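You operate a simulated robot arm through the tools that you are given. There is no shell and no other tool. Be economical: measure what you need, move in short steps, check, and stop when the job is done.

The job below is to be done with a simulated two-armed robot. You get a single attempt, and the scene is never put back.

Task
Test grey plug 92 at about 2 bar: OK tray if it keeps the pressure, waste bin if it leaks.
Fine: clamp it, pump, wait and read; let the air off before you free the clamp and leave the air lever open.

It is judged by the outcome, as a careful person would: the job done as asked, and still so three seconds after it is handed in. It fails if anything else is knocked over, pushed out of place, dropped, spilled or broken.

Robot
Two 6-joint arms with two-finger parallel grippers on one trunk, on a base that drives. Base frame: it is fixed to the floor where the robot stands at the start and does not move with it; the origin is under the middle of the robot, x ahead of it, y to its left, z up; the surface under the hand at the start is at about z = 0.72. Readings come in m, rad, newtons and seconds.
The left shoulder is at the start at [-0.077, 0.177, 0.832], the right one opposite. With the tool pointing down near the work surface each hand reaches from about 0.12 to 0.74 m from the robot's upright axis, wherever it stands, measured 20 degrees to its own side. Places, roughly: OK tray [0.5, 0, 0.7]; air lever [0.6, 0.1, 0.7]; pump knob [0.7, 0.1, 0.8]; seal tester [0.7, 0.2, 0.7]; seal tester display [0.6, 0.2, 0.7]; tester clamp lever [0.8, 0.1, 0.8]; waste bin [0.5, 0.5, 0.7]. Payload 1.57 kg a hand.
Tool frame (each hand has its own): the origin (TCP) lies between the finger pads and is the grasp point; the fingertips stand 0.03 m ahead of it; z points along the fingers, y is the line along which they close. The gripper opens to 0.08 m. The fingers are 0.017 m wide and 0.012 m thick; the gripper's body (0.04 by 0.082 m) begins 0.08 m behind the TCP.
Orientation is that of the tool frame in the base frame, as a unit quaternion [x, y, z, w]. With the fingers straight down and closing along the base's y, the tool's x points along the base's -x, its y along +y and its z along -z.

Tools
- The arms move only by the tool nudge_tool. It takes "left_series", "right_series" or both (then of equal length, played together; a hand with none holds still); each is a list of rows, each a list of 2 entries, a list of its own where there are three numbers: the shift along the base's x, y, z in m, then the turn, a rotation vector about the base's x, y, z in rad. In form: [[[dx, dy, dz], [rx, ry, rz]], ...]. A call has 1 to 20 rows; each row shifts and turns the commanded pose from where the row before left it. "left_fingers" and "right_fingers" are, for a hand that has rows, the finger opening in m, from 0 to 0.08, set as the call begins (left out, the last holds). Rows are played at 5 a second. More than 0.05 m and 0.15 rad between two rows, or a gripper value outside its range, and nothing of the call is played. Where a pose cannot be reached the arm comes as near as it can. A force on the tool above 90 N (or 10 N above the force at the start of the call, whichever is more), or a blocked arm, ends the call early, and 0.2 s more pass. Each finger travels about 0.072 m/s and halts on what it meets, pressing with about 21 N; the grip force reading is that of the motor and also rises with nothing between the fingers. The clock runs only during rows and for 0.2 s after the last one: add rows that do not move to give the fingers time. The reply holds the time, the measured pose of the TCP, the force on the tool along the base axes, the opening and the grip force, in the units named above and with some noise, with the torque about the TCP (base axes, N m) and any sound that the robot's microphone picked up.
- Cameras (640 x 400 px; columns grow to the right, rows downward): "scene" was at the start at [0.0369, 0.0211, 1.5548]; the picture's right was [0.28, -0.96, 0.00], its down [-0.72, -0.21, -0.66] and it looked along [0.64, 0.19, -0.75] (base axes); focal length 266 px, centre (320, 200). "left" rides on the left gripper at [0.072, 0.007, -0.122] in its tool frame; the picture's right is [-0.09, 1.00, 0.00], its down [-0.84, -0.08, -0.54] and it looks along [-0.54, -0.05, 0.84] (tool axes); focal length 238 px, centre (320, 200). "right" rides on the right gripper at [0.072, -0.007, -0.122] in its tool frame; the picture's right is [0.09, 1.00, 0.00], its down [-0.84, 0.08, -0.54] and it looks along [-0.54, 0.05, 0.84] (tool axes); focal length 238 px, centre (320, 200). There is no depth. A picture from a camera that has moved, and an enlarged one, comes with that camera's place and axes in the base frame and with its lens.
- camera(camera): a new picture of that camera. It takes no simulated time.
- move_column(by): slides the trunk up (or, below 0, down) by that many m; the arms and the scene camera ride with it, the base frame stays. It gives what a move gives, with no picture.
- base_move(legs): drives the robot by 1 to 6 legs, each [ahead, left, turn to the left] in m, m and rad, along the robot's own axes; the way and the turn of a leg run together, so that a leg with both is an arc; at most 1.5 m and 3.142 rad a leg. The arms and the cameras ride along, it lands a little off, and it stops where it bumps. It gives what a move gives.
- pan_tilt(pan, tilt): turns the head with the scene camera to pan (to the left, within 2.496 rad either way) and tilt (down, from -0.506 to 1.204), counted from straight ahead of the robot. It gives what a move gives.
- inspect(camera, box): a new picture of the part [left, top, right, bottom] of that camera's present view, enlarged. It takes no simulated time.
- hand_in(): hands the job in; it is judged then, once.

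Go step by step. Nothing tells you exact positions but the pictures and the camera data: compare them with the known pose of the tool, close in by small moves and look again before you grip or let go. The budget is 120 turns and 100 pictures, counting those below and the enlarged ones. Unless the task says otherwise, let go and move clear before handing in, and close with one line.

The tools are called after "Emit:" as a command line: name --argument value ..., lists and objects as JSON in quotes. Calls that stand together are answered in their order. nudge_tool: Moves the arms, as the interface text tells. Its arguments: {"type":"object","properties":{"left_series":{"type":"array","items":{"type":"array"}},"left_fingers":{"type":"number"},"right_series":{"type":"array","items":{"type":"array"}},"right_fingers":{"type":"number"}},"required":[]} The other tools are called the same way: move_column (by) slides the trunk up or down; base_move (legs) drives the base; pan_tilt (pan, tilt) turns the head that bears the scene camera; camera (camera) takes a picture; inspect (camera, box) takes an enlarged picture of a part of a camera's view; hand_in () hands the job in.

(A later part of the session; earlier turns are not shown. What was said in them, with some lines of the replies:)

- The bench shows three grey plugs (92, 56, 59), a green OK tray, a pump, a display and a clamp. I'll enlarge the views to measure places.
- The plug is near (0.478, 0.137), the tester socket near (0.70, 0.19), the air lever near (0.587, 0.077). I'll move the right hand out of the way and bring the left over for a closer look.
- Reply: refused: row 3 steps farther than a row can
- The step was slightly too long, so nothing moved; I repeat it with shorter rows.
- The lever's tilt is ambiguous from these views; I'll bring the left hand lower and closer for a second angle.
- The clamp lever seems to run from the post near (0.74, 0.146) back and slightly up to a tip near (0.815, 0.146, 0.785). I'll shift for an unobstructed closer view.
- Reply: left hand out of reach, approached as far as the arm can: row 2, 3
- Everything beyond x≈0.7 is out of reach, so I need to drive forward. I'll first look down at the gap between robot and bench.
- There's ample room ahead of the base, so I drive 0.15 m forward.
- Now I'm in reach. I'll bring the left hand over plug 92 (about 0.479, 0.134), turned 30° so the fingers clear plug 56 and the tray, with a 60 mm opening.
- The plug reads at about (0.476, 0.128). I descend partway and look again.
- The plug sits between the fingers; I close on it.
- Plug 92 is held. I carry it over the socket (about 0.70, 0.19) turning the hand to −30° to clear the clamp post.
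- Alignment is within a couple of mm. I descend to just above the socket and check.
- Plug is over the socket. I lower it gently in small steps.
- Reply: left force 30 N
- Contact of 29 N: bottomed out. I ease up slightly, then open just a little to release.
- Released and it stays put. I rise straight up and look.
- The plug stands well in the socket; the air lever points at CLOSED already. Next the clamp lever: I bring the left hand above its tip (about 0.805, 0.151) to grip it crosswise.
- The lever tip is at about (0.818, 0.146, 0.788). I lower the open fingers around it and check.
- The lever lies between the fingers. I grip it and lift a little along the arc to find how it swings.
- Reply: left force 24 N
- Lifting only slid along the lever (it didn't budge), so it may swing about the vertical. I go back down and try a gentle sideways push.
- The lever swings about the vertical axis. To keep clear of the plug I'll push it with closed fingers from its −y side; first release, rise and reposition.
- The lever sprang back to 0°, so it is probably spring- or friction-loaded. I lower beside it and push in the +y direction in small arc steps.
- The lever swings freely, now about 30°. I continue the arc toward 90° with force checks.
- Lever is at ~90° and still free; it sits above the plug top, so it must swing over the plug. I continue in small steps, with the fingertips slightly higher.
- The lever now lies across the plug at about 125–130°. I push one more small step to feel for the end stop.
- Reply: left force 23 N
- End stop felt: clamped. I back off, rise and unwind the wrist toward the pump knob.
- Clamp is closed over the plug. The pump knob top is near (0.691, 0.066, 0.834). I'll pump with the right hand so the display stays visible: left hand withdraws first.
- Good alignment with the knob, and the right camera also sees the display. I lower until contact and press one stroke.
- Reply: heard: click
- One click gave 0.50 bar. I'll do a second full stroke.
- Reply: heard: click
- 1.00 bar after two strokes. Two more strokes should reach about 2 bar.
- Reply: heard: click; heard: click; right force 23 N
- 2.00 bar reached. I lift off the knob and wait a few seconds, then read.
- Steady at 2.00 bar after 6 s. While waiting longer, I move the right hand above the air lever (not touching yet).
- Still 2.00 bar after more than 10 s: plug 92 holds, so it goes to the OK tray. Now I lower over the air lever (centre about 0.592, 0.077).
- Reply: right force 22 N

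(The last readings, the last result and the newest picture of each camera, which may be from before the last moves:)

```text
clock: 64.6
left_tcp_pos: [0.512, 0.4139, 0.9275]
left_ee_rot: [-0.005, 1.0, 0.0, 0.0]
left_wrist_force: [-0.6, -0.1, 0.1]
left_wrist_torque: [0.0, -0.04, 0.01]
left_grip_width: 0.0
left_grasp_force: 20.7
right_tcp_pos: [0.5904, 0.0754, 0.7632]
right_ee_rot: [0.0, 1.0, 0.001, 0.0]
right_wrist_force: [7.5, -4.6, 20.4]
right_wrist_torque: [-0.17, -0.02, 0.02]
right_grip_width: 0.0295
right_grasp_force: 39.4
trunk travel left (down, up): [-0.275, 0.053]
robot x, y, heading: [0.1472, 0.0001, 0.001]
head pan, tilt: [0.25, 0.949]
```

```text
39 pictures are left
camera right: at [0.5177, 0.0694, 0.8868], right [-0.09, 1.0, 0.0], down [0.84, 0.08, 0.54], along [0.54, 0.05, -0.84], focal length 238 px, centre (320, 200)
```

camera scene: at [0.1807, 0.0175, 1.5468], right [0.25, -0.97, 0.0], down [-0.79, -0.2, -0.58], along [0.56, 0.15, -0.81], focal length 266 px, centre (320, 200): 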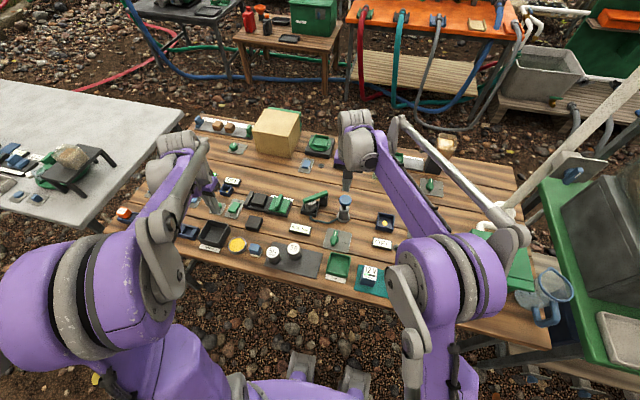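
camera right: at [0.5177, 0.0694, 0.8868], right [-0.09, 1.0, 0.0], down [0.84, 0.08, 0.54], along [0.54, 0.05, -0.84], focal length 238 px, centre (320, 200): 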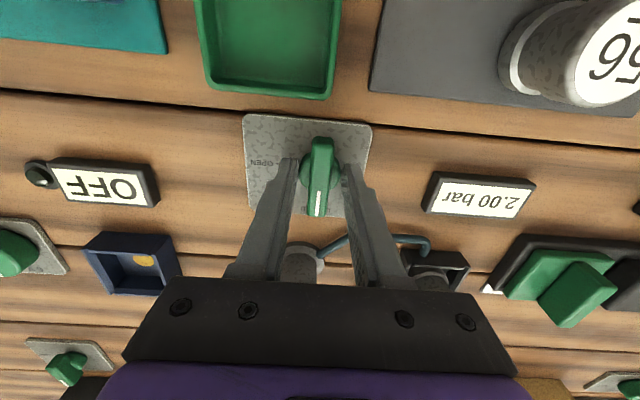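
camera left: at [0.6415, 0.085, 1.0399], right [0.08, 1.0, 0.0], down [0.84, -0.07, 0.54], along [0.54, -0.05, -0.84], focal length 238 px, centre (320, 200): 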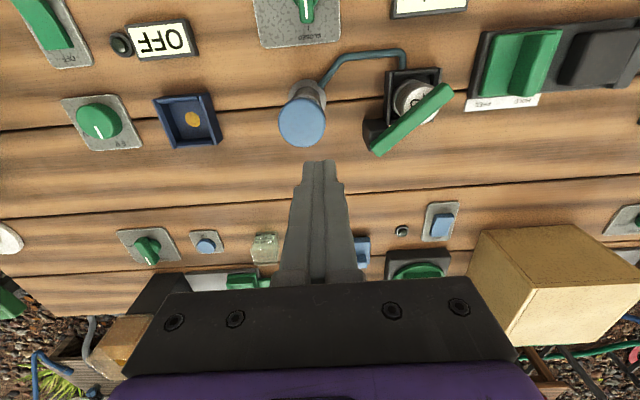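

The fingers closed on the round base (0.0295 m) rather than the bar. I open, rise a bit, and close on the bar above it.

Emit:
nudge_tool --right_series '[[[0, 0, 0], [0, 0, 0]], [[0, 0, 0.0], [0, 0, 0]], [[0.002, 0, 0.009], [0, 0, 0]], [[0, 0, 0], [0, 0, 0]]]' --right_fingers 0.045

Emit:
nudge_tool --right_series '[[[0, 0, 0], [0, 0, 0]], [[0, 0, 0], [0, 0, 0]], [[0, 0, 0], [0, 0, 0]]]' --right_fingers 0.003

```text
clock: 65.6
left_tcp_pos: [0.5124, 0.4123, 0.927]
left_ee_rot: [-0.005, 1.0, -0.001, 0.0]
left_wrist_force: [-0.1, 0.4, -0.2]
left_wrist_torque: [-0.01, -0.03, 0.03]
left_grip_width: 0.0001
left_grasp_force: 21.2
right_tcp_pos: [0.5927, 0.0761, 0.7716]
right_ee_rot: [-0.001, 1.0, 0.0, 0.0]
right_wrist_force: [0.1, 0.4, 0.0]
right_wrist_torque: [0.01, 0.0, 0.02]
right_grip_width: 0.0449
right_grasp_force: 0.1
trunk travel left (down, up): [-0.275, 0.053]
robot x, y, heading: [0.1452, -0.0008, 0.0]
head pan, tilt: [0.25, 0.949]
```

```text
clock: 66.4
left_tcp_pos: [0.5132, 0.4117, 0.927]
left_ee_rot: [-0.004, 1.0, 0.001, 0.0]
left_wrist_force: [-0.6, -0.1, 1.0]
left_wrist_torque: [-0.01, 0.03, 0.0]
left_grip_width: 0.0001
left_grasp_force: 21.2
right_tcp_pos: [0.5923, 0.0749, 0.7711]
right_ee_rot: [-0.001, 1.0, 0.0, 0.001]
right_wrist_force: [-0.7, -4.3, -0.3]
right_wrist_torque: [-0.07, 0.15, -0.13]
right_grip_width: 0.0137
right_grasp_force: 30.4
trunk travel left (down, up): [-0.275, 0.053]
robot x, y, heading: [0.1462, 0.0031, 0.004]
head pan, tilt: [0.25, 0.949]
```

Now it grips the bar (13.7 mm). I turn it −90° about the vertical toward OPEN, in small rows.

Emit:
nudge_tool --right_series '[[[0, 0, 0], [0, 0, -0.13]], [[0, 0, 0], [0, 0, -0.13]], [[0, 0, 0], [0, 0, -0.13]], [[0, 0, 0], [0, 0, -0.13]], [[0, 0, 0], [0, 0, -0.13]], [[0, 0, 0], [0, 0, -0.13]], [[0, 0, 0], [0, 0, 0]]]'

Emit:
camera --camera "right"

```text
clock: 68.0
left_tcp_pos: [0.513, 0.4127, 0.927]
left_ee_rot: [-0.005, 1.0, 0.0, 0.001]
left_wrist_force: [0.5, 0.3, 0.3]
left_wrist_torque: [0.02, -0.01, 0.0]
left_grip_width: 0.0
left_grasp_force: 21.4
right_tcp_pos: [0.5928, 0.076, 0.7735]
right_ee_rot: [0.379, 0.925, 0.0, 0.0]
right_wrist_force: [3.2, 0.5, -0.2]
right_wrist_torque: [0.01, -0.07, -0.03]
right_grip_width: 0.0141
right_grasp_force: 29.9
trunk travel left (down, up): [-0.275, 0.053]
robot x, y, heading: [0.1507, -0.0008, 0.005]
head pan, tilt: [0.25, 0.949]
```

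```text
38 pictures are left
camera right: at [0.5362, 0.1228, 0.8953], right [0.63, 0.77, 0.0], down [0.65, -0.53, 0.54], along [0.42, -0.34, -0.84], focal length 238 px, centre (320, 200)
```

right: 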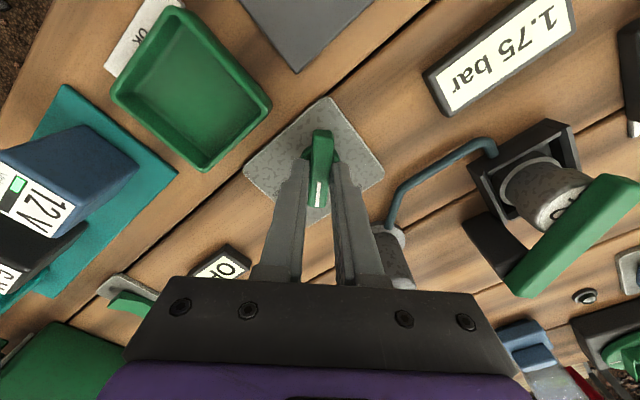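

The lever turns with the hand, and the pressure is falling (1.75 bar). I complete the turn.

Emit:
nudge_tool --right_series '[[[0, 0, 0], [0, 0, -0.13]], [[0, 0, 0], [0, 0, -0.13]], [[0, 0, 0], [0, 0, -0.13]], [[0, 0, 0], [0, 0, -0.13]], [[0, 0, 0], [0, 0, -0.13]], [[0, 0, 0], [0, 0, -0.14]], [[0, 0, 0], [0, 0, 0]], [[0, 0, 0], [0, 0, 0]]]'

Emit:
camera --camera "right"

```text
clock: 69.8
left_tcp_pos: [0.5135, 0.4123, 0.9264]
left_ee_rot: [-0.005, 1.0, 0.0, 0.0]
left_wrist_force: [0.3, -0.3, 0.1]
left_wrist_torque: [0.02, 0.01, -0.06]
left_grip_width: 0.0001
left_grasp_force: 20.4
right_tcp_pos: [0.5947, 0.0766, 0.7733]
right_ee_rot: [0.707, 0.708, 0.0, -0.001]
right_wrist_force: [19.0, -0.1, 7.0]
right_wrist_torque: [0.16, -0.5, 0.02]
right_grip_width: 0.0137
right_grasp_force: 30.4
trunk travel left (down, up): [-0.275, 0.053]
robot x, y, heading: [0.147, 0.0013, 0.003]
head pan, tilt: [0.25, 0.949]
```

```text
37 pictures are left
camera right: at [0.5861, 0.1494, 0.8953], right [1.0, 0.09, 0.0], down [0.08, -0.84, 0.54], along [0.05, -0.54, -0.84], focal length 238 px, centre (320, 200)
```

right: 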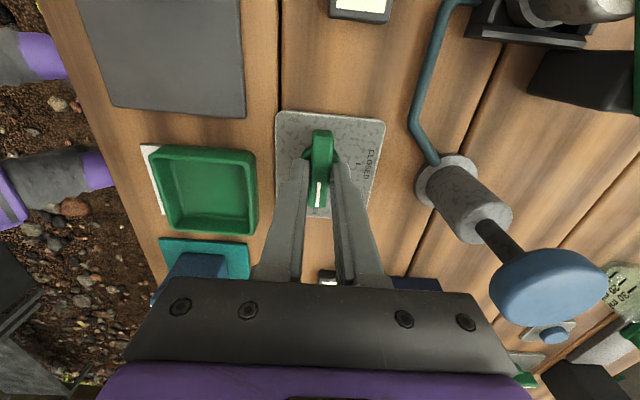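

The lever is at OPEN. I let go, rise, and unwind away to the right side, then check the display.

Emit:
nudge_tool --right_series '[[[0, 0, 0], [0, 0, 0]], [[0, 0, 0], [0, 0, 0]], [[0, 0, 0.04], [0, 0, 0]], [[0, 0, 0.05], [0, 0, 0]], [[0, 0, 0.03], [0, 0, 0.14]], [[0, -0.04, 0], [0, 0, 0.14]], [[0, -0.04, 0], [0, 0, 0.14]], [[0, -0.04, 0], [0, 0, 0.14]], [[0, -0.04, 0.02], [0, 0, 0.14]], [[0, -0.04, 0.02], [0, 0, 0.14]], [[0, -0.04, 0], [0, 0, 0.14]], [[0, -0.04, 0], [0, 0, 0.14]], [[0, -0.02, 0], [0, 0, 0.14]], [[0, 0, 0], [0, 0, 0.14]], [[0, 0, 0], [0, 0, 0.14]]]' --right_fingers 0.05

Emit:
inspect --camera "scene" --box '[280, 160, 380, 260]'

```text
clock: 73.0
left_tcp_pos: [0.5122, 0.4132, 0.9272]
left_ee_rot: [-0.005, 1.0, 0.0, 0.0]
left_wrist_force: [0.5, -0.3, 0.9]
left_wrist_torque: [0.0, -0.01, 0.04]
left_grip_width: 0.0002
left_grasp_force: 21.3
right_tcp_pos: [0.5935, -0.2247, 0.9326]
right_ee_rot: [0.013, 1.0, 0.0, 0.0]
right_wrist_force: [0.2, 0.2, 0.0]
right_wrist_torque: [0.02, 0.0, 0.01]
right_grip_width: 0.05
right_grasp_force: 0.1
trunk travel left (down, up): [-0.275, 0.053]
robot x, y, heading: [0.1497, -0.0013, 0.003]
head pan, tilt: [0.25, 0.949]
```

```text
4.00 times, centred on (330, 210) of scene
camera zoom: at [0.1807, 0.0171, 1.5468], right [0.25, -0.97, 0.0], down [-0.79, -0.2, -0.58], along [0.56, 0.15, -0.81], focal length 1065 px, centre (280, 160)
```

zoom: 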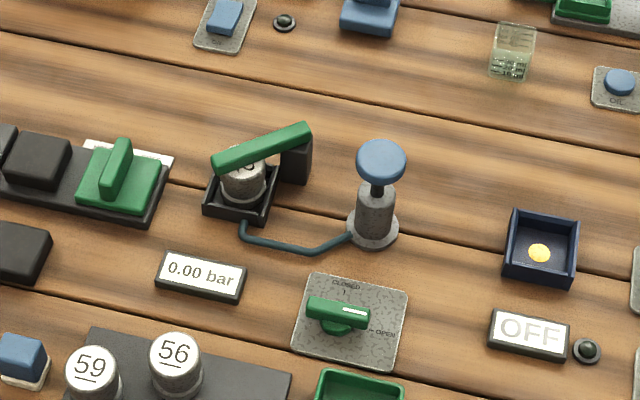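

Pressure is 0.00 and the air lever stays at OPEN. Now I free the clamp: the left hand goes to the near side of the lever to push it back.

Emit:
nudge_tool --left_series '[[[0.0228, -0.0333, 0], [0, 0, 0.094]], [[0.0228, -0.0333, 0], [0, 0, 0.094]], [[0.0228, -0.0333, 0], [0, 0, 0.094]], [[0.0228, -0.0333, 0], [0, 0, 0.094]], [[0.0228, -0.0333, 0], [0, 0, 0.094]], [[0.0228, -0.0333, 0], [0, 0, 0.094]], [[0.0228, -0.0333, 0], [0, 0, 0.094]], [[0, 0, -0.04], [0, 0, 0]], [[0, 0, -0.03], [0, 0, 0]], [[0, 0, 0], [0, 0, 0]]]'

Emit:
camera --camera "left"

```text
clock: 75.2
left_tcp_pos: [0.674, 0.1754, 0.8566]
left_ee_rot: [-0.328, 0.945, 0.0, 0.0]
left_wrist_force: [0.0, -0.3, 0.0]
left_wrist_torque: [0.01, -0.01, -0.03]
left_grip_width: 0.0001
left_grasp_force: 21.0
right_tcp_pos: [0.5932, -0.2233, 0.9321]
right_ee_rot: [0.014, 1.0, 0.0, 0.0]
right_wrist_force: [0.0, 0.0, -0.2]
right_wrist_torque: [0.04, -0.02, 0.01]
right_grip_width: 0.0501
right_grasp_force: 0.0
trunk travel left (down, up): [-0.275, 0.053]
robot x, y, heading: [0.1533, 0.0049, 0.002]
head pan, tilt: [0.25, 0.949]
```

```text
35 pictures are left
camera left: at [0.6122, 0.1364, 0.9795], right [-0.55, 0.84, 0.0], down [0.7, 0.46, 0.54], along [0.45, 0.3, -0.84], focal length 238 px, centre (320, 200)
```

left: 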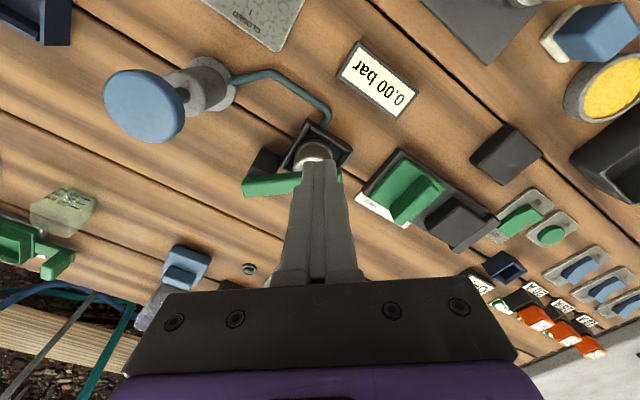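

Pusher is beside the lever with ~10 mm gap. I descend to push height and start the arc back.

Emit:
nudge_tool --left_series '[[[0, 0, -0.03], [0, 0, 0]], [[0, 0, -0.018], [0, 0, 0]], [[0.0073, 0.0085, 0], [0, 0, 0]], [[0.0062, 0.0071, 0], [0, 0, -0.14]], [[0.0069, 0.0062, 0], [0, 0, -0.14]], [[0.0079, 0.0052, 0], [0, 0, -0.14]], [[0, 0, 0], [0, 0, 0]]]'

Emit:
camera --camera "left"

Emit:
inspect --camera "scene" --box '[280, 160, 380, 260]'

```text
clock: 76.8
left_tcp_pos: [0.701, 0.2042, 0.8111]
left_ee_rot: [-0.123, 0.992, 0.0, 0.0]
left_wrist_force: [-0.8, 0.0, 0.1]
left_wrist_torque: [-0.02, -0.01, -0.02]
left_grip_width: 0.0
left_grasp_force: 21.9
right_tcp_pos: [0.5931, -0.2245, 0.932]
right_ee_rot: [0.014, 1.0, 0.0, 0.0]
right_wrist_force: [-0.1, 0.3, 0.8]
right_wrist_torque: [0.03, 0.01, 0.0]
right_grip_width: 0.05
right_grasp_force: 0.0
trunk travel left (down, up): [-0.275, 0.053]
robot x, y, heading: [0.1507, -0.0007, -0.0]
head pan, tilt: [0.25, 0.949]
```

```text
34 pictures are left
camera left: at [0.63, 0.1919, 0.9322], right [-0.15, 0.99, 0.0], down [0.83, 0.13, 0.54], along [0.54, 0.08, -0.84], focal length 238 px, centre (320, 200)
```

left: 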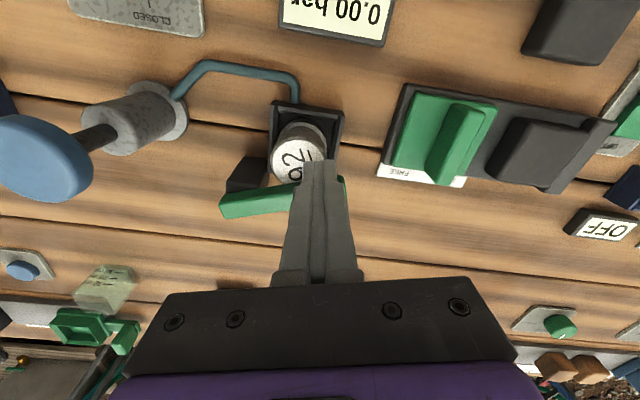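

```text
4.00 times, centred on (330, 210) of scene
camera zoom: at [0.1805, 0.0171, 1.5468], right [0.25, -0.97, 0.0], down [-0.79, -0.2, -0.58], along [0.56, 0.15, -0.81], focal length 1065 px, centre (280, 160)
```

zoom: 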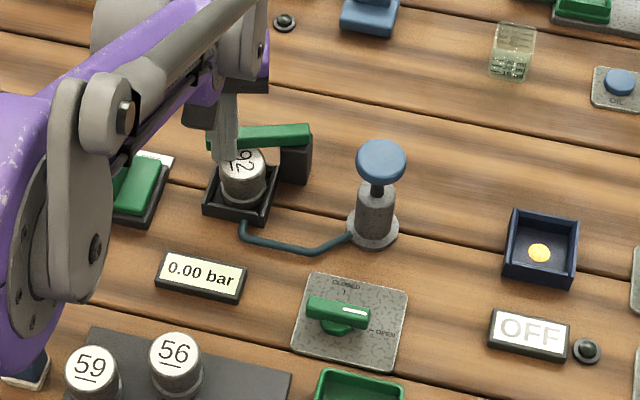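

Works with almost no force. I continue the arc to bring the lever back to its open position.

Emit:
nudge_tool --left_series '[[[0.0084, 0.004, 0], [0, 0, -0.14]], [[0.009, 0.0028, 0], [0, 0, -0.14]], [[0.0093, 0.0015, 0], [0, 0, -0.14]], [[0.0094, 0.0002, 0], [0, 0, -0.14]], [[0.0093, -0.0011, 0], [0, 0, -0.14]], [[0.0089, -0.0025, 0], [0, 0, -0.14]], [[0.0087, -0.0036, 0], [0, 0, -0.14]], [[0, 0, 0], [0, 0, 0]]]'

Emit:
inspect --camera "scene" --box '[280, 160, 380, 260]'

Emit:
camera --camera "left"

```text
clock: 78.6
left_tcp_pos: [0.765, 0.2045, 0.8097]
left_ee_rot: [0.359, 0.933, 0.0, 0.0]
left_wrist_force: [-0.8, 0.3, -0.2]
left_wrist_torque: [0.0, -0.03, -0.03]
left_grip_width: 0.0001
left_grasp_force: 20.3
right_tcp_pos: [0.5936, -0.2253, 0.9329]
right_ee_rot: [0.014, 1.0, 0.0, 0.0]
right_wrist_force: [-0.4, 0.1, 0.4]
right_wrist_torque: [0.04, 0.0, -0.03]
right_grip_width: 0.0499
right_grasp_force: 0.1
trunk travel left (down, up): [-0.275, 0.053]
robot x, y, heading: [0.1471, -0.001, 0.001]
head pan, tilt: [0.25, 0.949]
```

```text
4.00 times, centred on (330, 210) of scene
camera zoom: at [0.1806, 0.0173, 1.5468], right [0.25, -0.97, 0.0], down [-0.79, -0.2, -0.58], along [0.56, 0.15, -0.81], focal length 1065 px, centre (280, 160)
```

zoom: 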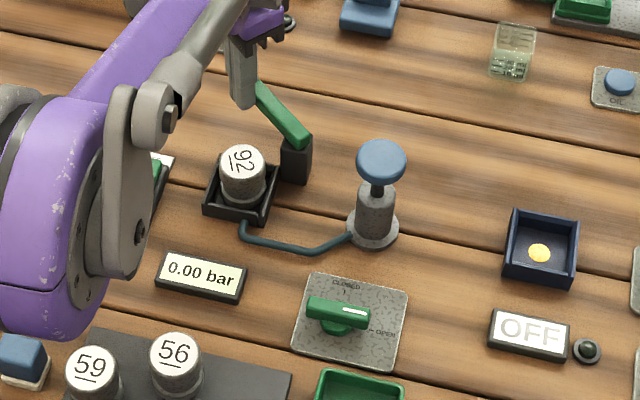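

```text
31 pictures are left
camera left: at [0.7153, 0.2568, 0.9326], right [0.73, 0.68, 0.0], down [0.57, -0.62, 0.54], along [0.37, -0.4, -0.84], focal length 238 px, centre (320, 200)
```

left: 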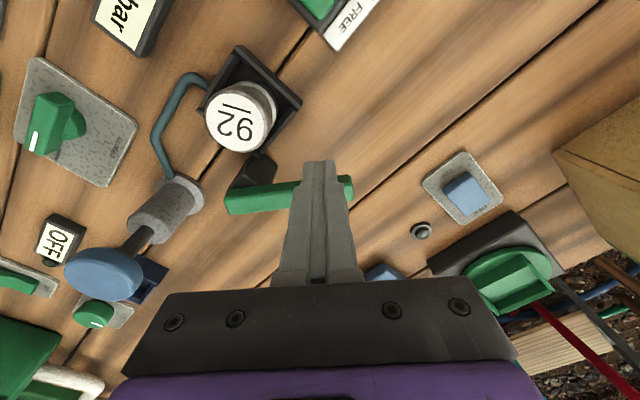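

Emit:
nudge_tool --left_series '[[[0.0081, -0.0049, 0], [0, 0, -0.14]], [[0.0071, -0.0058, 0], [0, 0, -0.14]], [[0.0065, -0.0068, 0], [0, 0, -0.14]], [[0.0054, -0.0077, 0], [0, 0, -0.14]], [[0.0043, -0.0084, 0], [0, 0, -0.14]], [[0.002, -0.007, 0], [0, 0, -0.1]], [[0, 0, 0], [0, 0, 0]]]'

Emit:
inspect --camera "scene" --box '[280, 160, 380, 260]'

Emit:
camera --camera "left"

```text
clock: 80.2
left_tcp_pos: [0.7972, 0.1626, 0.8109]
left_ee_rot: [0.693, 0.721, 0.0, 0.0]
left_wrist_force: [0.1, 3.3, 0.4]
left_wrist_torque: [0.08, 0.04, -0.02]
left_grip_width: 0.0002
left_grasp_force: 21.3
right_tcp_pos: [0.5936, -0.2237, 0.9321]
right_ee_rot: [0.015, 1.0, 0.001, 0.0]
right_wrist_force: [-0.2, 0.4, 0.6]
right_wrist_torque: [0.0, -0.01, 0.02]
right_grip_width: 0.0502
right_grasp_force: 0.0
trunk travel left (down, up): [-0.275, 0.053]
robot x, y, heading: [0.1464, -0.0009, 0.005]
head pan, tilt: [0.25, 0.949]
```

```text
4.00 times, centred on (330, 210) of scene
camera zoom: at [0.1806, 0.0177, 1.5468], right [0.25, -0.97, 0.0], down [-0.79, -0.2, -0.58], along [0.56, 0.15, -0.81], focal length 1065 px, centre (280, 160)
```

zoom: 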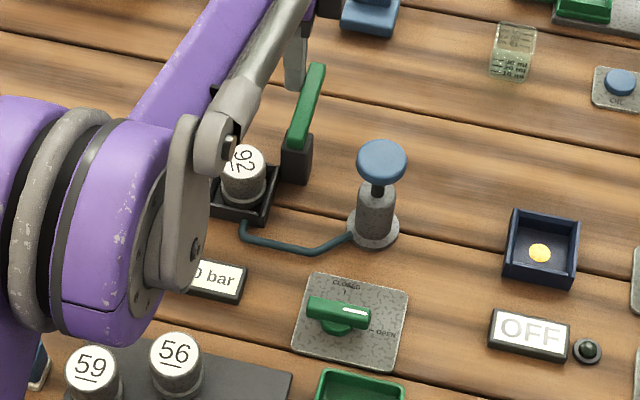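

```text
29 pictures are left
camera left: at [0.801, 0.2348, 0.9325], right [1.0, -0.05, 0.0], down [-0.05, -0.84, 0.54], along [-0.03, -0.54, -0.84], focal length 238 px, centre (320, 200)
```

left: 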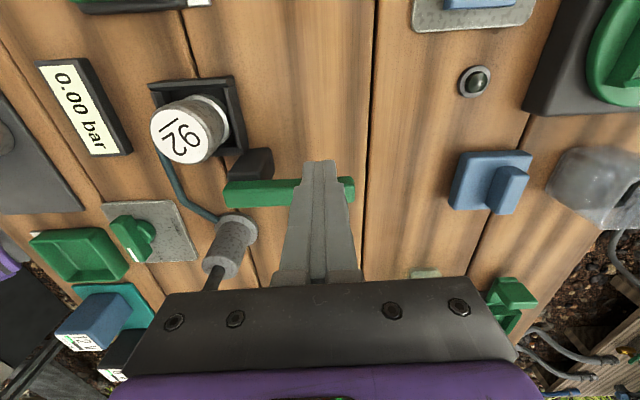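

The lever is back at open. I back away, rise, turn the hand to −30°, open the fingers and hover over the plug.

Emit:
nudge_tool --left_series '[[[0, 0.012, 0], [0, 0, 0]], [[0, 0.01, 0.03], [0, 0, 0]], [[0, 0, 0.04], [0, 0, 0]], [[-0.02, 0, 0.0], [0, 0, 0.14]], [[-0.02, 0, 0.0], [0, 0, 0.14]], [[-0.02, 0, 0.0], [0, 0, 0.14]], [[-0.02, 0, 0.0], [0, 0, 0.14]], [[-0.02, 0.006, 0.0], [0, 0, 0.14]], [[0, 0, 0.0], [0, 0, 0.14]], [[0, 0, 0.0], [0, 0, 0.14]], [[0, 0, 0], [0, 0, 0.03]]]'

Emit:
nudge_tool --left_series '[[[0, 0, 0], [0, 0, 0]], [[0, 0, 0], [0, 0, 0]], [[0, 0, 0], [0, 0, 0]]]' --left_fingers 0.058

Emit:
camera --camera "left"

```text
clock: 82.6
left_tcp_pos: [0.6973, 0.1912, 0.8796]
left_ee_rot: [0.258, 0.966, 0.001, 0.001]
left_wrist_force: [0.4, -0.4, -0.2]
left_wrist_torque: [0.0, -0.01, 0.01]
left_grip_width: 0.0002
left_grasp_force: 21.0
right_tcp_pos: [0.5937, -0.2234, 0.933]
right_ee_rot: [0.013, 1.0, 0.0, 0.0]
right_wrist_force: [0.5, 0.2, 0.5]
right_wrist_torque: [0.03, 0.01, 0.0]
right_grip_width: 0.0499
right_grasp_force: 0.1
trunk travel left (down, up): [-0.275, 0.053]
robot x, y, heading: [0.1472, 0.0029, 0.003]
head pan, tilt: [0.25, 0.949]
```

```text
clock: 83.4
left_tcp_pos: [0.6985, 0.1922, 0.8793]
left_ee_rot: [0.258, 0.966, 0.0, 0.0]
left_wrist_force: [-0.1, -0.5, 0.1]
left_wrist_torque: [-0.02, 0.03, 0.03]
left_grip_width: 0.0577
left_grasp_force: 0.0
right_tcp_pos: [0.5934, -0.2226, 0.9328]
right_ee_rot: [0.014, 1.0, 0.0, -0.001]
right_wrist_force: [0.4, 0.3, -0.2]
right_wrist_torque: [0.02, 0.01, 0.01]
right_grip_width: 0.0498
right_grasp_force: 0.1
trunk travel left (down, up): [-0.275, 0.053]
robot x, y, heading: [0.1498, -0.0002, -0.001]
head pan, tilt: [0.25, 0.949]
```

```text
28 pictures are left
camera left: at [0.6381, 0.2326, 1.0014], right [0.58, 0.82, 0.0], down [0.69, -0.48, 0.54], along [0.44, -0.31, -0.84], focal length 238 px, centre (320, 200)
```

left: 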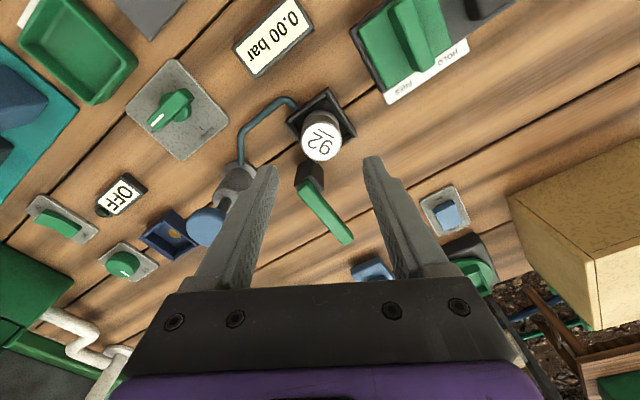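

Plug at about (0.70, 0.19). I descend around it.

Emit:
nudge_tool --left_series '[[[0, -0.001, -0.04], [0, 0, 0]], [[0, 0, -0.04], [0, 0, 0]], [[0, 0, -0.02], [0, 0, 0]], [[0, 0, -0.006], [0, 0, 0]], [[0, 0, 0], [0, 0, 0]]]'

Emit:
camera --camera "left"

```text
clock: 84.6
left_tcp_pos: [0.698, 0.191, 0.773]
left_ee_rot: [0.258, 0.966, 0.0, 0.0]
left_wrist_force: [-0.6, 0.0, 0.5]
left_wrist_torque: [0.03, 0.02, -0.02]
left_grip_width: 0.0579
left_grasp_force: 0.1
right_tcp_pos: [0.5932, -0.2244, 0.932]
right_ee_rot: [0.014, 1.0, 0.0, 0.001]
right_wrist_force: [-0.6, 0.2, -0.2]
right_wrist_torque: [0.0, 0.05, -0.01]
right_grip_width: 0.0502
right_grasp_force: 0.0
trunk travel left (down, up): [-0.275, 0.053]
robot x, y, heading: [0.1469, 0.0003, 0.001]
head pan, tilt: [0.25, 0.949]
```

```text
27 pictures are left
camera left: at [0.6385, 0.2314, 0.8953], right [0.58, 0.82, 0.0], down [0.69, -0.48, 0.54], along [0.44, -0.31, -0.84], focal length 238 px, centre (320, 200)
```

left: 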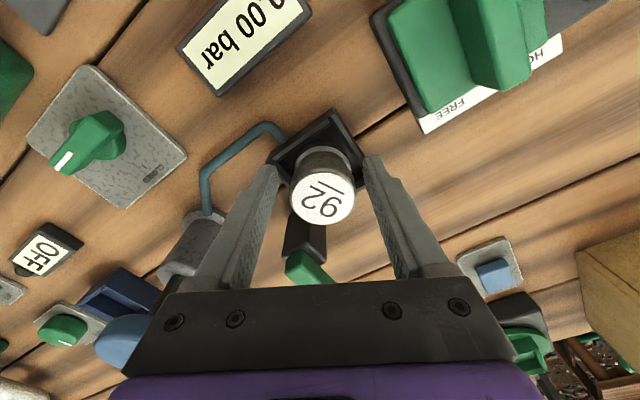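

Centred. I grip and lift.

Emit:
nudge_tool --left_series '[[[0, 0, 0], [0, 0, 0]], [[0, 0, 0], [0, 0, 0]], [[0, 0, 0], [0, 0, 0]], [[0, 0, 0.02], [0, 0, 0]], [[0, 0, 0.03], [0, 0, 0]], [[0, 0, 0.03], [0, 0, 0]], [[0, 0, 0.03], [0, 0, 0]], [[0, 0, 0], [0, 0, 0]]]' --left_fingers 0.03

Emit:
camera --camera "left"

```text
clock: 86.4
left_tcp_pos: [0.698, 0.1914, 0.8841]
left_ee_rot: [0.258, 0.966, 0.0, 0.001]
left_wrist_force: [0.0, -0.1, -0.6]
left_wrist_torque: [0.01, 0.0, -0.01]
left_grip_width: 0.0405
left_grasp_force: 20.9
right_tcp_pos: [0.5927, -0.2243, 0.9331]
right_ee_rot: [0.015, 1.0, -0.001, 0.0]
right_wrist_force: [-0.9, -1.0, 0.3]
right_wrist_torque: [-0.02, -0.02, 0.03]
right_grip_width: 0.05
right_grasp_force: 0.0
trunk travel left (down, up): [-0.275, 0.053]
robot x, y, heading: [0.1438, -0.0024, 0.001]
head pan, tilt: [0.25, 0.949]
```

```text
26 pictures are left
camera left: at [0.6382, 0.2328, 1.0056], right [0.58, 0.82, 0.0], down [0.69, -0.48, 0.54], along [0.44, -0.31, -0.84], focal length 238 px, centre (320, 200)
```

left: 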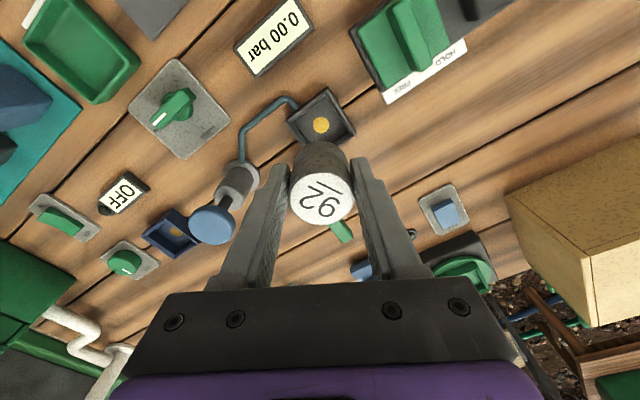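

Plug held again. I carry it over the OK tray (centre about 0.508, 0.043).

Emit:
nudge_tool --left_series '[[[-0.0271, -0.0211, 0.005], [0, 0, 0.075]], [[-0.0271, -0.0211, 0], [0, 0, 0.075]], [[-0.0271, -0.0211, 0], [0, 0, 0.075]], [[-0.0271, -0.0211, 0], [0, 0, 0.075]], [[-0.0271, -0.0211, 0], [0, 0, 0.075]], [[-0.0271, -0.0211, 0], [0, 0, 0.075]], [[-0.0271, -0.0211, 0], [0, 0, 0.075]], [[0, 0, 0], [0, 0, 0]]]'

Emit:
camera --camera "left"

Emit:
inspect --camera "scene" --box '[270, 190, 430, 310]'

```text
clock: 88.2
left_tcp_pos: [0.5071, 0.0416, 0.8868]
left_ee_rot: [-0.003, 1.0, 0.001, 0.0]
left_wrist_force: [0.7, 0.3, -0.9]
left_wrist_torque: [0.0, 0.02, 0.05]
left_grip_width: 0.0405
left_grasp_force: 21.0
right_tcp_pos: [0.5934, -0.2236, 0.9321]
right_ee_rot: [0.014, 1.0, 0.001, -0.001]
right_wrist_force: [-0.2, 0.0, 0.1]
right_wrist_torque: [0.02, 0.02, -0.02]
right_grip_width: 0.0499
right_grasp_force: 0.0
trunk travel left (down, up): [-0.275, 0.053]
robot x, y, heading: [0.1526, -0.0016, 0.007]
head pan, tilt: [0.25, 0.949]
```

```text
25 pictures are left
camera left: at [0.4358, 0.0471, 1.0086], right [0.09, 1.0, 0.0], down [0.84, -0.07, 0.54], along [0.54, -0.05, -0.84], focal length 238 px, centre (320, 200)
```

left: 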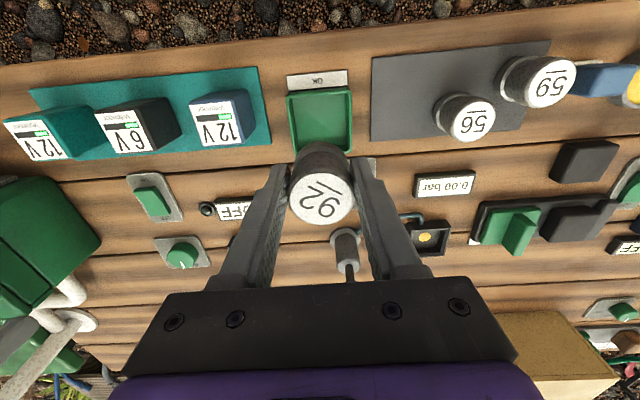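

```text
3.33 times, centred on (350, 250) of scene
camera zoom: at [0.1813, 0.0175, 1.5468], right [0.25, -0.97, 0.0], down [-0.79, -0.2, -0.58], along [0.56, 0.15, -0.81], focal length 888 px, centre (220, 33)
```

zoom: 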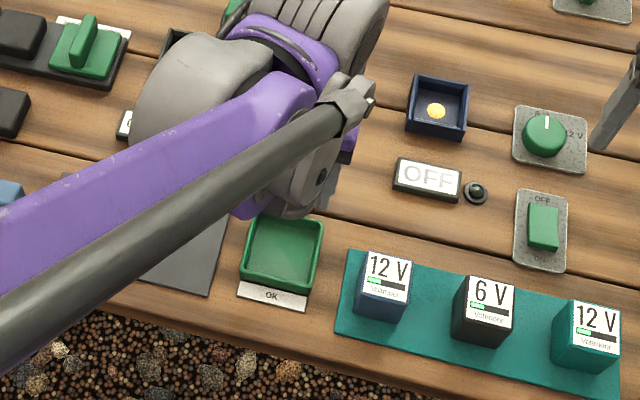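

Tray centre is about (0.506, 0.043), right under the plug. I lower it into the tray.

Emit:
nudge_tool --left_series '[[[-0.001, 0.001, -0.04], [0, 0, 0]], [[0, 0, -0.04], [0, 0, 0]], [[0, 0, -0.02], [0, 0, 0]], [[0, 0, -0.005], [0, 0, 0]], [[0, 0, 0], [0, 0, 0]]]'

Emit:
camera --camera "left"

```text
clock: 89.4
left_tcp_pos: [0.5072, 0.0471, 0.7826]
left_ee_rot: [-0.002, 1.0, 0.0, -0.001]
left_wrist_force: [0.4, 0.5, -0.3]
left_wrist_torque: [0.0, -0.01, -0.01]
left_grip_width: 0.0404
left_grasp_force: 20.7
right_tcp_pos: [0.5928, -0.2242, 0.9329]
right_ee_rot: [0.014, 1.0, 0.0, -0.001]
right_wrist_force: [-0.4, 0.0, -0.4]
right_wrist_torque: [-0.01, 0.02, 0.01]
right_grip_width: 0.0501
right_grasp_force: 0.0
trunk travel left (down, up): [-0.275, 0.053]
robot x, y, heading: [0.1495, -0.0007, 0.004]
head pan, tilt: [0.25, 0.949]
```

```text
23 pictures are left
camera left: at [0.4354, 0.0511, 0.9048], right [0.09, 1.0, 0.0], down [0.84, -0.07, 0.54], along [0.54, -0.05, -0.84], focal length 238 px, centre (320, 200)
```

left: 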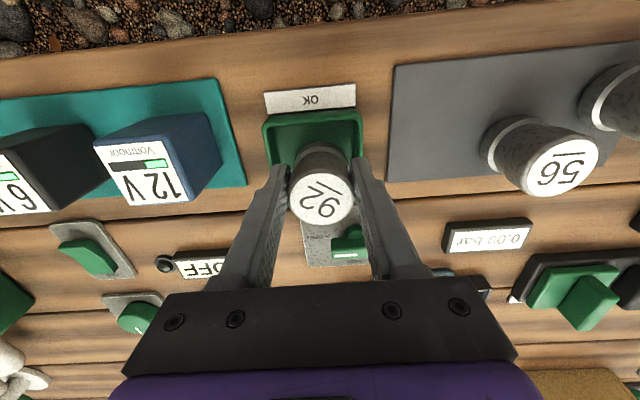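

Emit:
nudge_tool --left_series '[[[0, -0.003, -0.003], [0, 0, 0]], [[0, 0, -0.003], [0, 0, 0]], [[0, 0, -0.003], [0, 0, 0]], [[0, 0, -0.002], [0, 0, 0]], [[0, 0, 0], [0, 0, 0]]]'

Emit:
inspect --camera "left" --box '[220, 70, 420, 270]'

```text
clock: 90.6
left_tcp_pos: [0.5065, 0.0413, 0.7716]
left_ee_rot: [-0.003, 1.0, -0.001, 0.001]
left_wrist_force: [2.0, 1.8, 14.5]
left_wrist_torque: [0.06, -0.13, 0.1]
left_grip_width: 0.0407
left_grasp_force: 20.7
right_tcp_pos: [0.593, -0.2234, 0.9333]
right_ee_rot: [0.014, 1.0, -0.001, 0.0]
right_wrist_force: [0.4, 0.1, 0.3]
right_wrist_torque: [0.01, 0.0, 0.0]
right_grip_width: 0.0502
right_grasp_force: 0.1
trunk travel left (down, up): [-0.275, 0.053]
robot x, y, heading: [0.146, 0.0018, -0.003]
head pan, tilt: [0.25, 0.949]
```

```text
2.00 times, centred on (320, 170) of left
camera zoom: at [0.4346, 0.0472, 0.895], right [0.09, 1.0, 0.0], down [0.84, -0.07, 0.54], along [0.54, -0.05, -0.84], focal length 477 px, centre (320, 260)
```

zoom: 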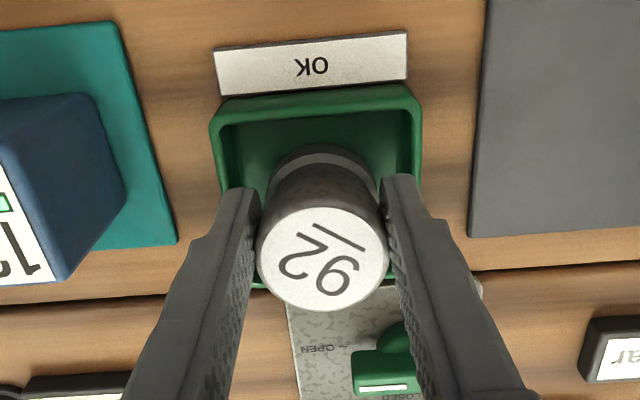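

Contact: it rests in the tray. I ease up a hair and open.

Emit:
nudge_tool --left_series '[[[0, 0, 0.001], [0, 0, 0]], [[0, 0, 0], [0, 0, 0]]]'

Emit:
nudge_tool --left_series '[[[0, 0, 0], [0, 0, 0]], [[0, 0, 0], [0, 0, 0]], [[0, 0, 0.02], [0, 0, 0]], [[0, 0, 0.03], [0, 0, 0]], [[0, 0, 0.04], [0, 0, 0]], [[0, 0, 0.04], [0, 0, 0]], [[0, 0.04, 0.0], [0, 0, 0]], [[0, 0.04, 0.0], [0, 0, 0]], [[0, 0.04, 0.0], [0, 0, 0]], [[0, 0.04, 0.0], [0, 0, 0]], [[0, 0.04, 0.0], [0, 0, 0]], [[0, 0.04, 0.0], [0, 0, 0]]]' --left_fingers 0.051

Emit:
camera --camera "scene"

Emit:
inspect --camera "scene" --box '[270, 160, 430, 310]'

```text
clock: 91.2
left_tcp_pos: [0.5065, 0.0412, 0.7726]
left_ee_rot: [-0.001, 1.0, 0.0, 0.001]
left_wrist_force: [0.9, 0.7, -0.3]
left_wrist_torque: [0.02, 0.01, -0.03]
left_grip_width: 0.0405
left_grasp_force: 21.3
right_tcp_pos: [0.5933, -0.2237, 0.9336]
right_ee_rot: [0.015, 1.0, 0.0, -0.001]
right_wrist_force: [-0.1, -0.3, -0.6]
right_wrist_torque: [0.02, -0.02, 0.0]
right_grip_width: 0.0499
right_grasp_force: 0.0
trunk travel left (down, up): [-0.275, 0.053]
robot x, y, heading: [0.1506, 0.0038, 0.002]
head pan, tilt: [0.25, 0.949]
```

```text
clock: 93.8
left_tcp_pos: [0.5076, 0.2836, 0.9055]
left_ee_rot: [-0.002, 1.0, 0.0, 0.0]
left_wrist_force: [-0.5, 1.2, 0.8]
left_wrist_torque: [-0.04, 0.01, 0.0]
left_grip_width: 0.0509
left_grasp_force: 0.1
right_tcp_pos: [0.5945, -0.2234, 0.9334]
right_ee_rot: [0.014, 1.0, 0.0, 0.0]
right_wrist_force: [0.4, -0.3, -0.1]
right_wrist_torque: [-0.04, 0.02, -0.01]
right_grip_width: 0.0502
right_grasp_force: 0.0
trunk travel left (down, up): [-0.275, 0.053]
robot x, y, heading: [0.1463, 0.0026, 0.001]
head pan, tilt: [0.25, 0.949]
```

```text
21 pictures are left
camera scene: at [0.1809, 0.018, 1.5468], right [0.25, -0.97, 0.0], down [-0.79, -0.2, -0.58], along [0.56, 0.14, -0.81], focal length 266 px, centre (320, 200)
```

scene: 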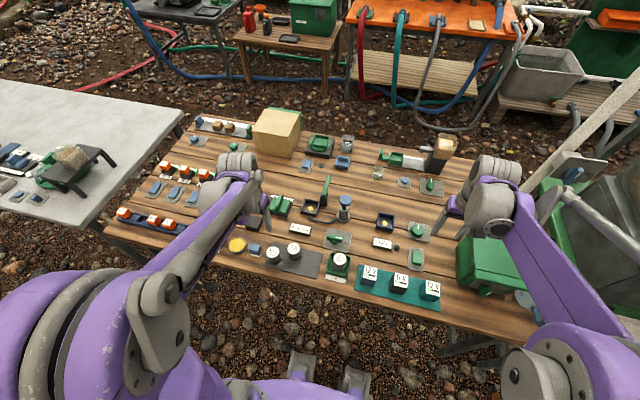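

```text
2.67 times, centred on (350, 235) of scene
camera zoom: at [0.1809, 0.018, 1.5468], right [0.25, -0.97, 0.0], down [-0.79, -0.2, -0.58], along [0.56, 0.14, -0.81], focal length 710 px, centre (240, 107)
```

zoom: 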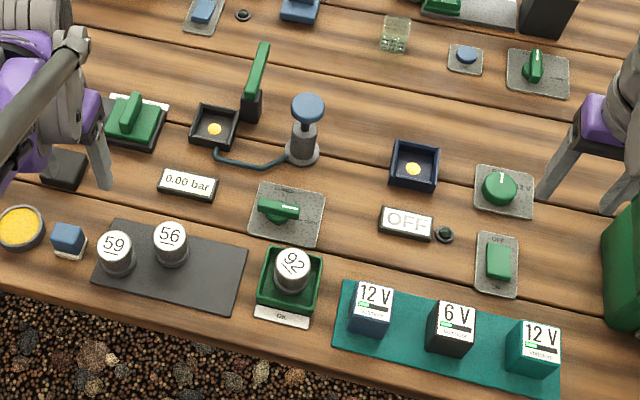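

Plug 92 stands in the OK tray. The display reads 0.00 bar, the air lever is open, the clamp is free, and both hands are clear of the bench items. I hand the job in.

Emit:
hand_in

```text
The job is handed in.
```

Plug 92 kept the pressure: it read 2.00 bar when pumped and still 2.00 bar about 10 seconds later, so it is now in the OK tray. I let the air off to 0.00 bar before freeing the clamp, and left the air lever open.
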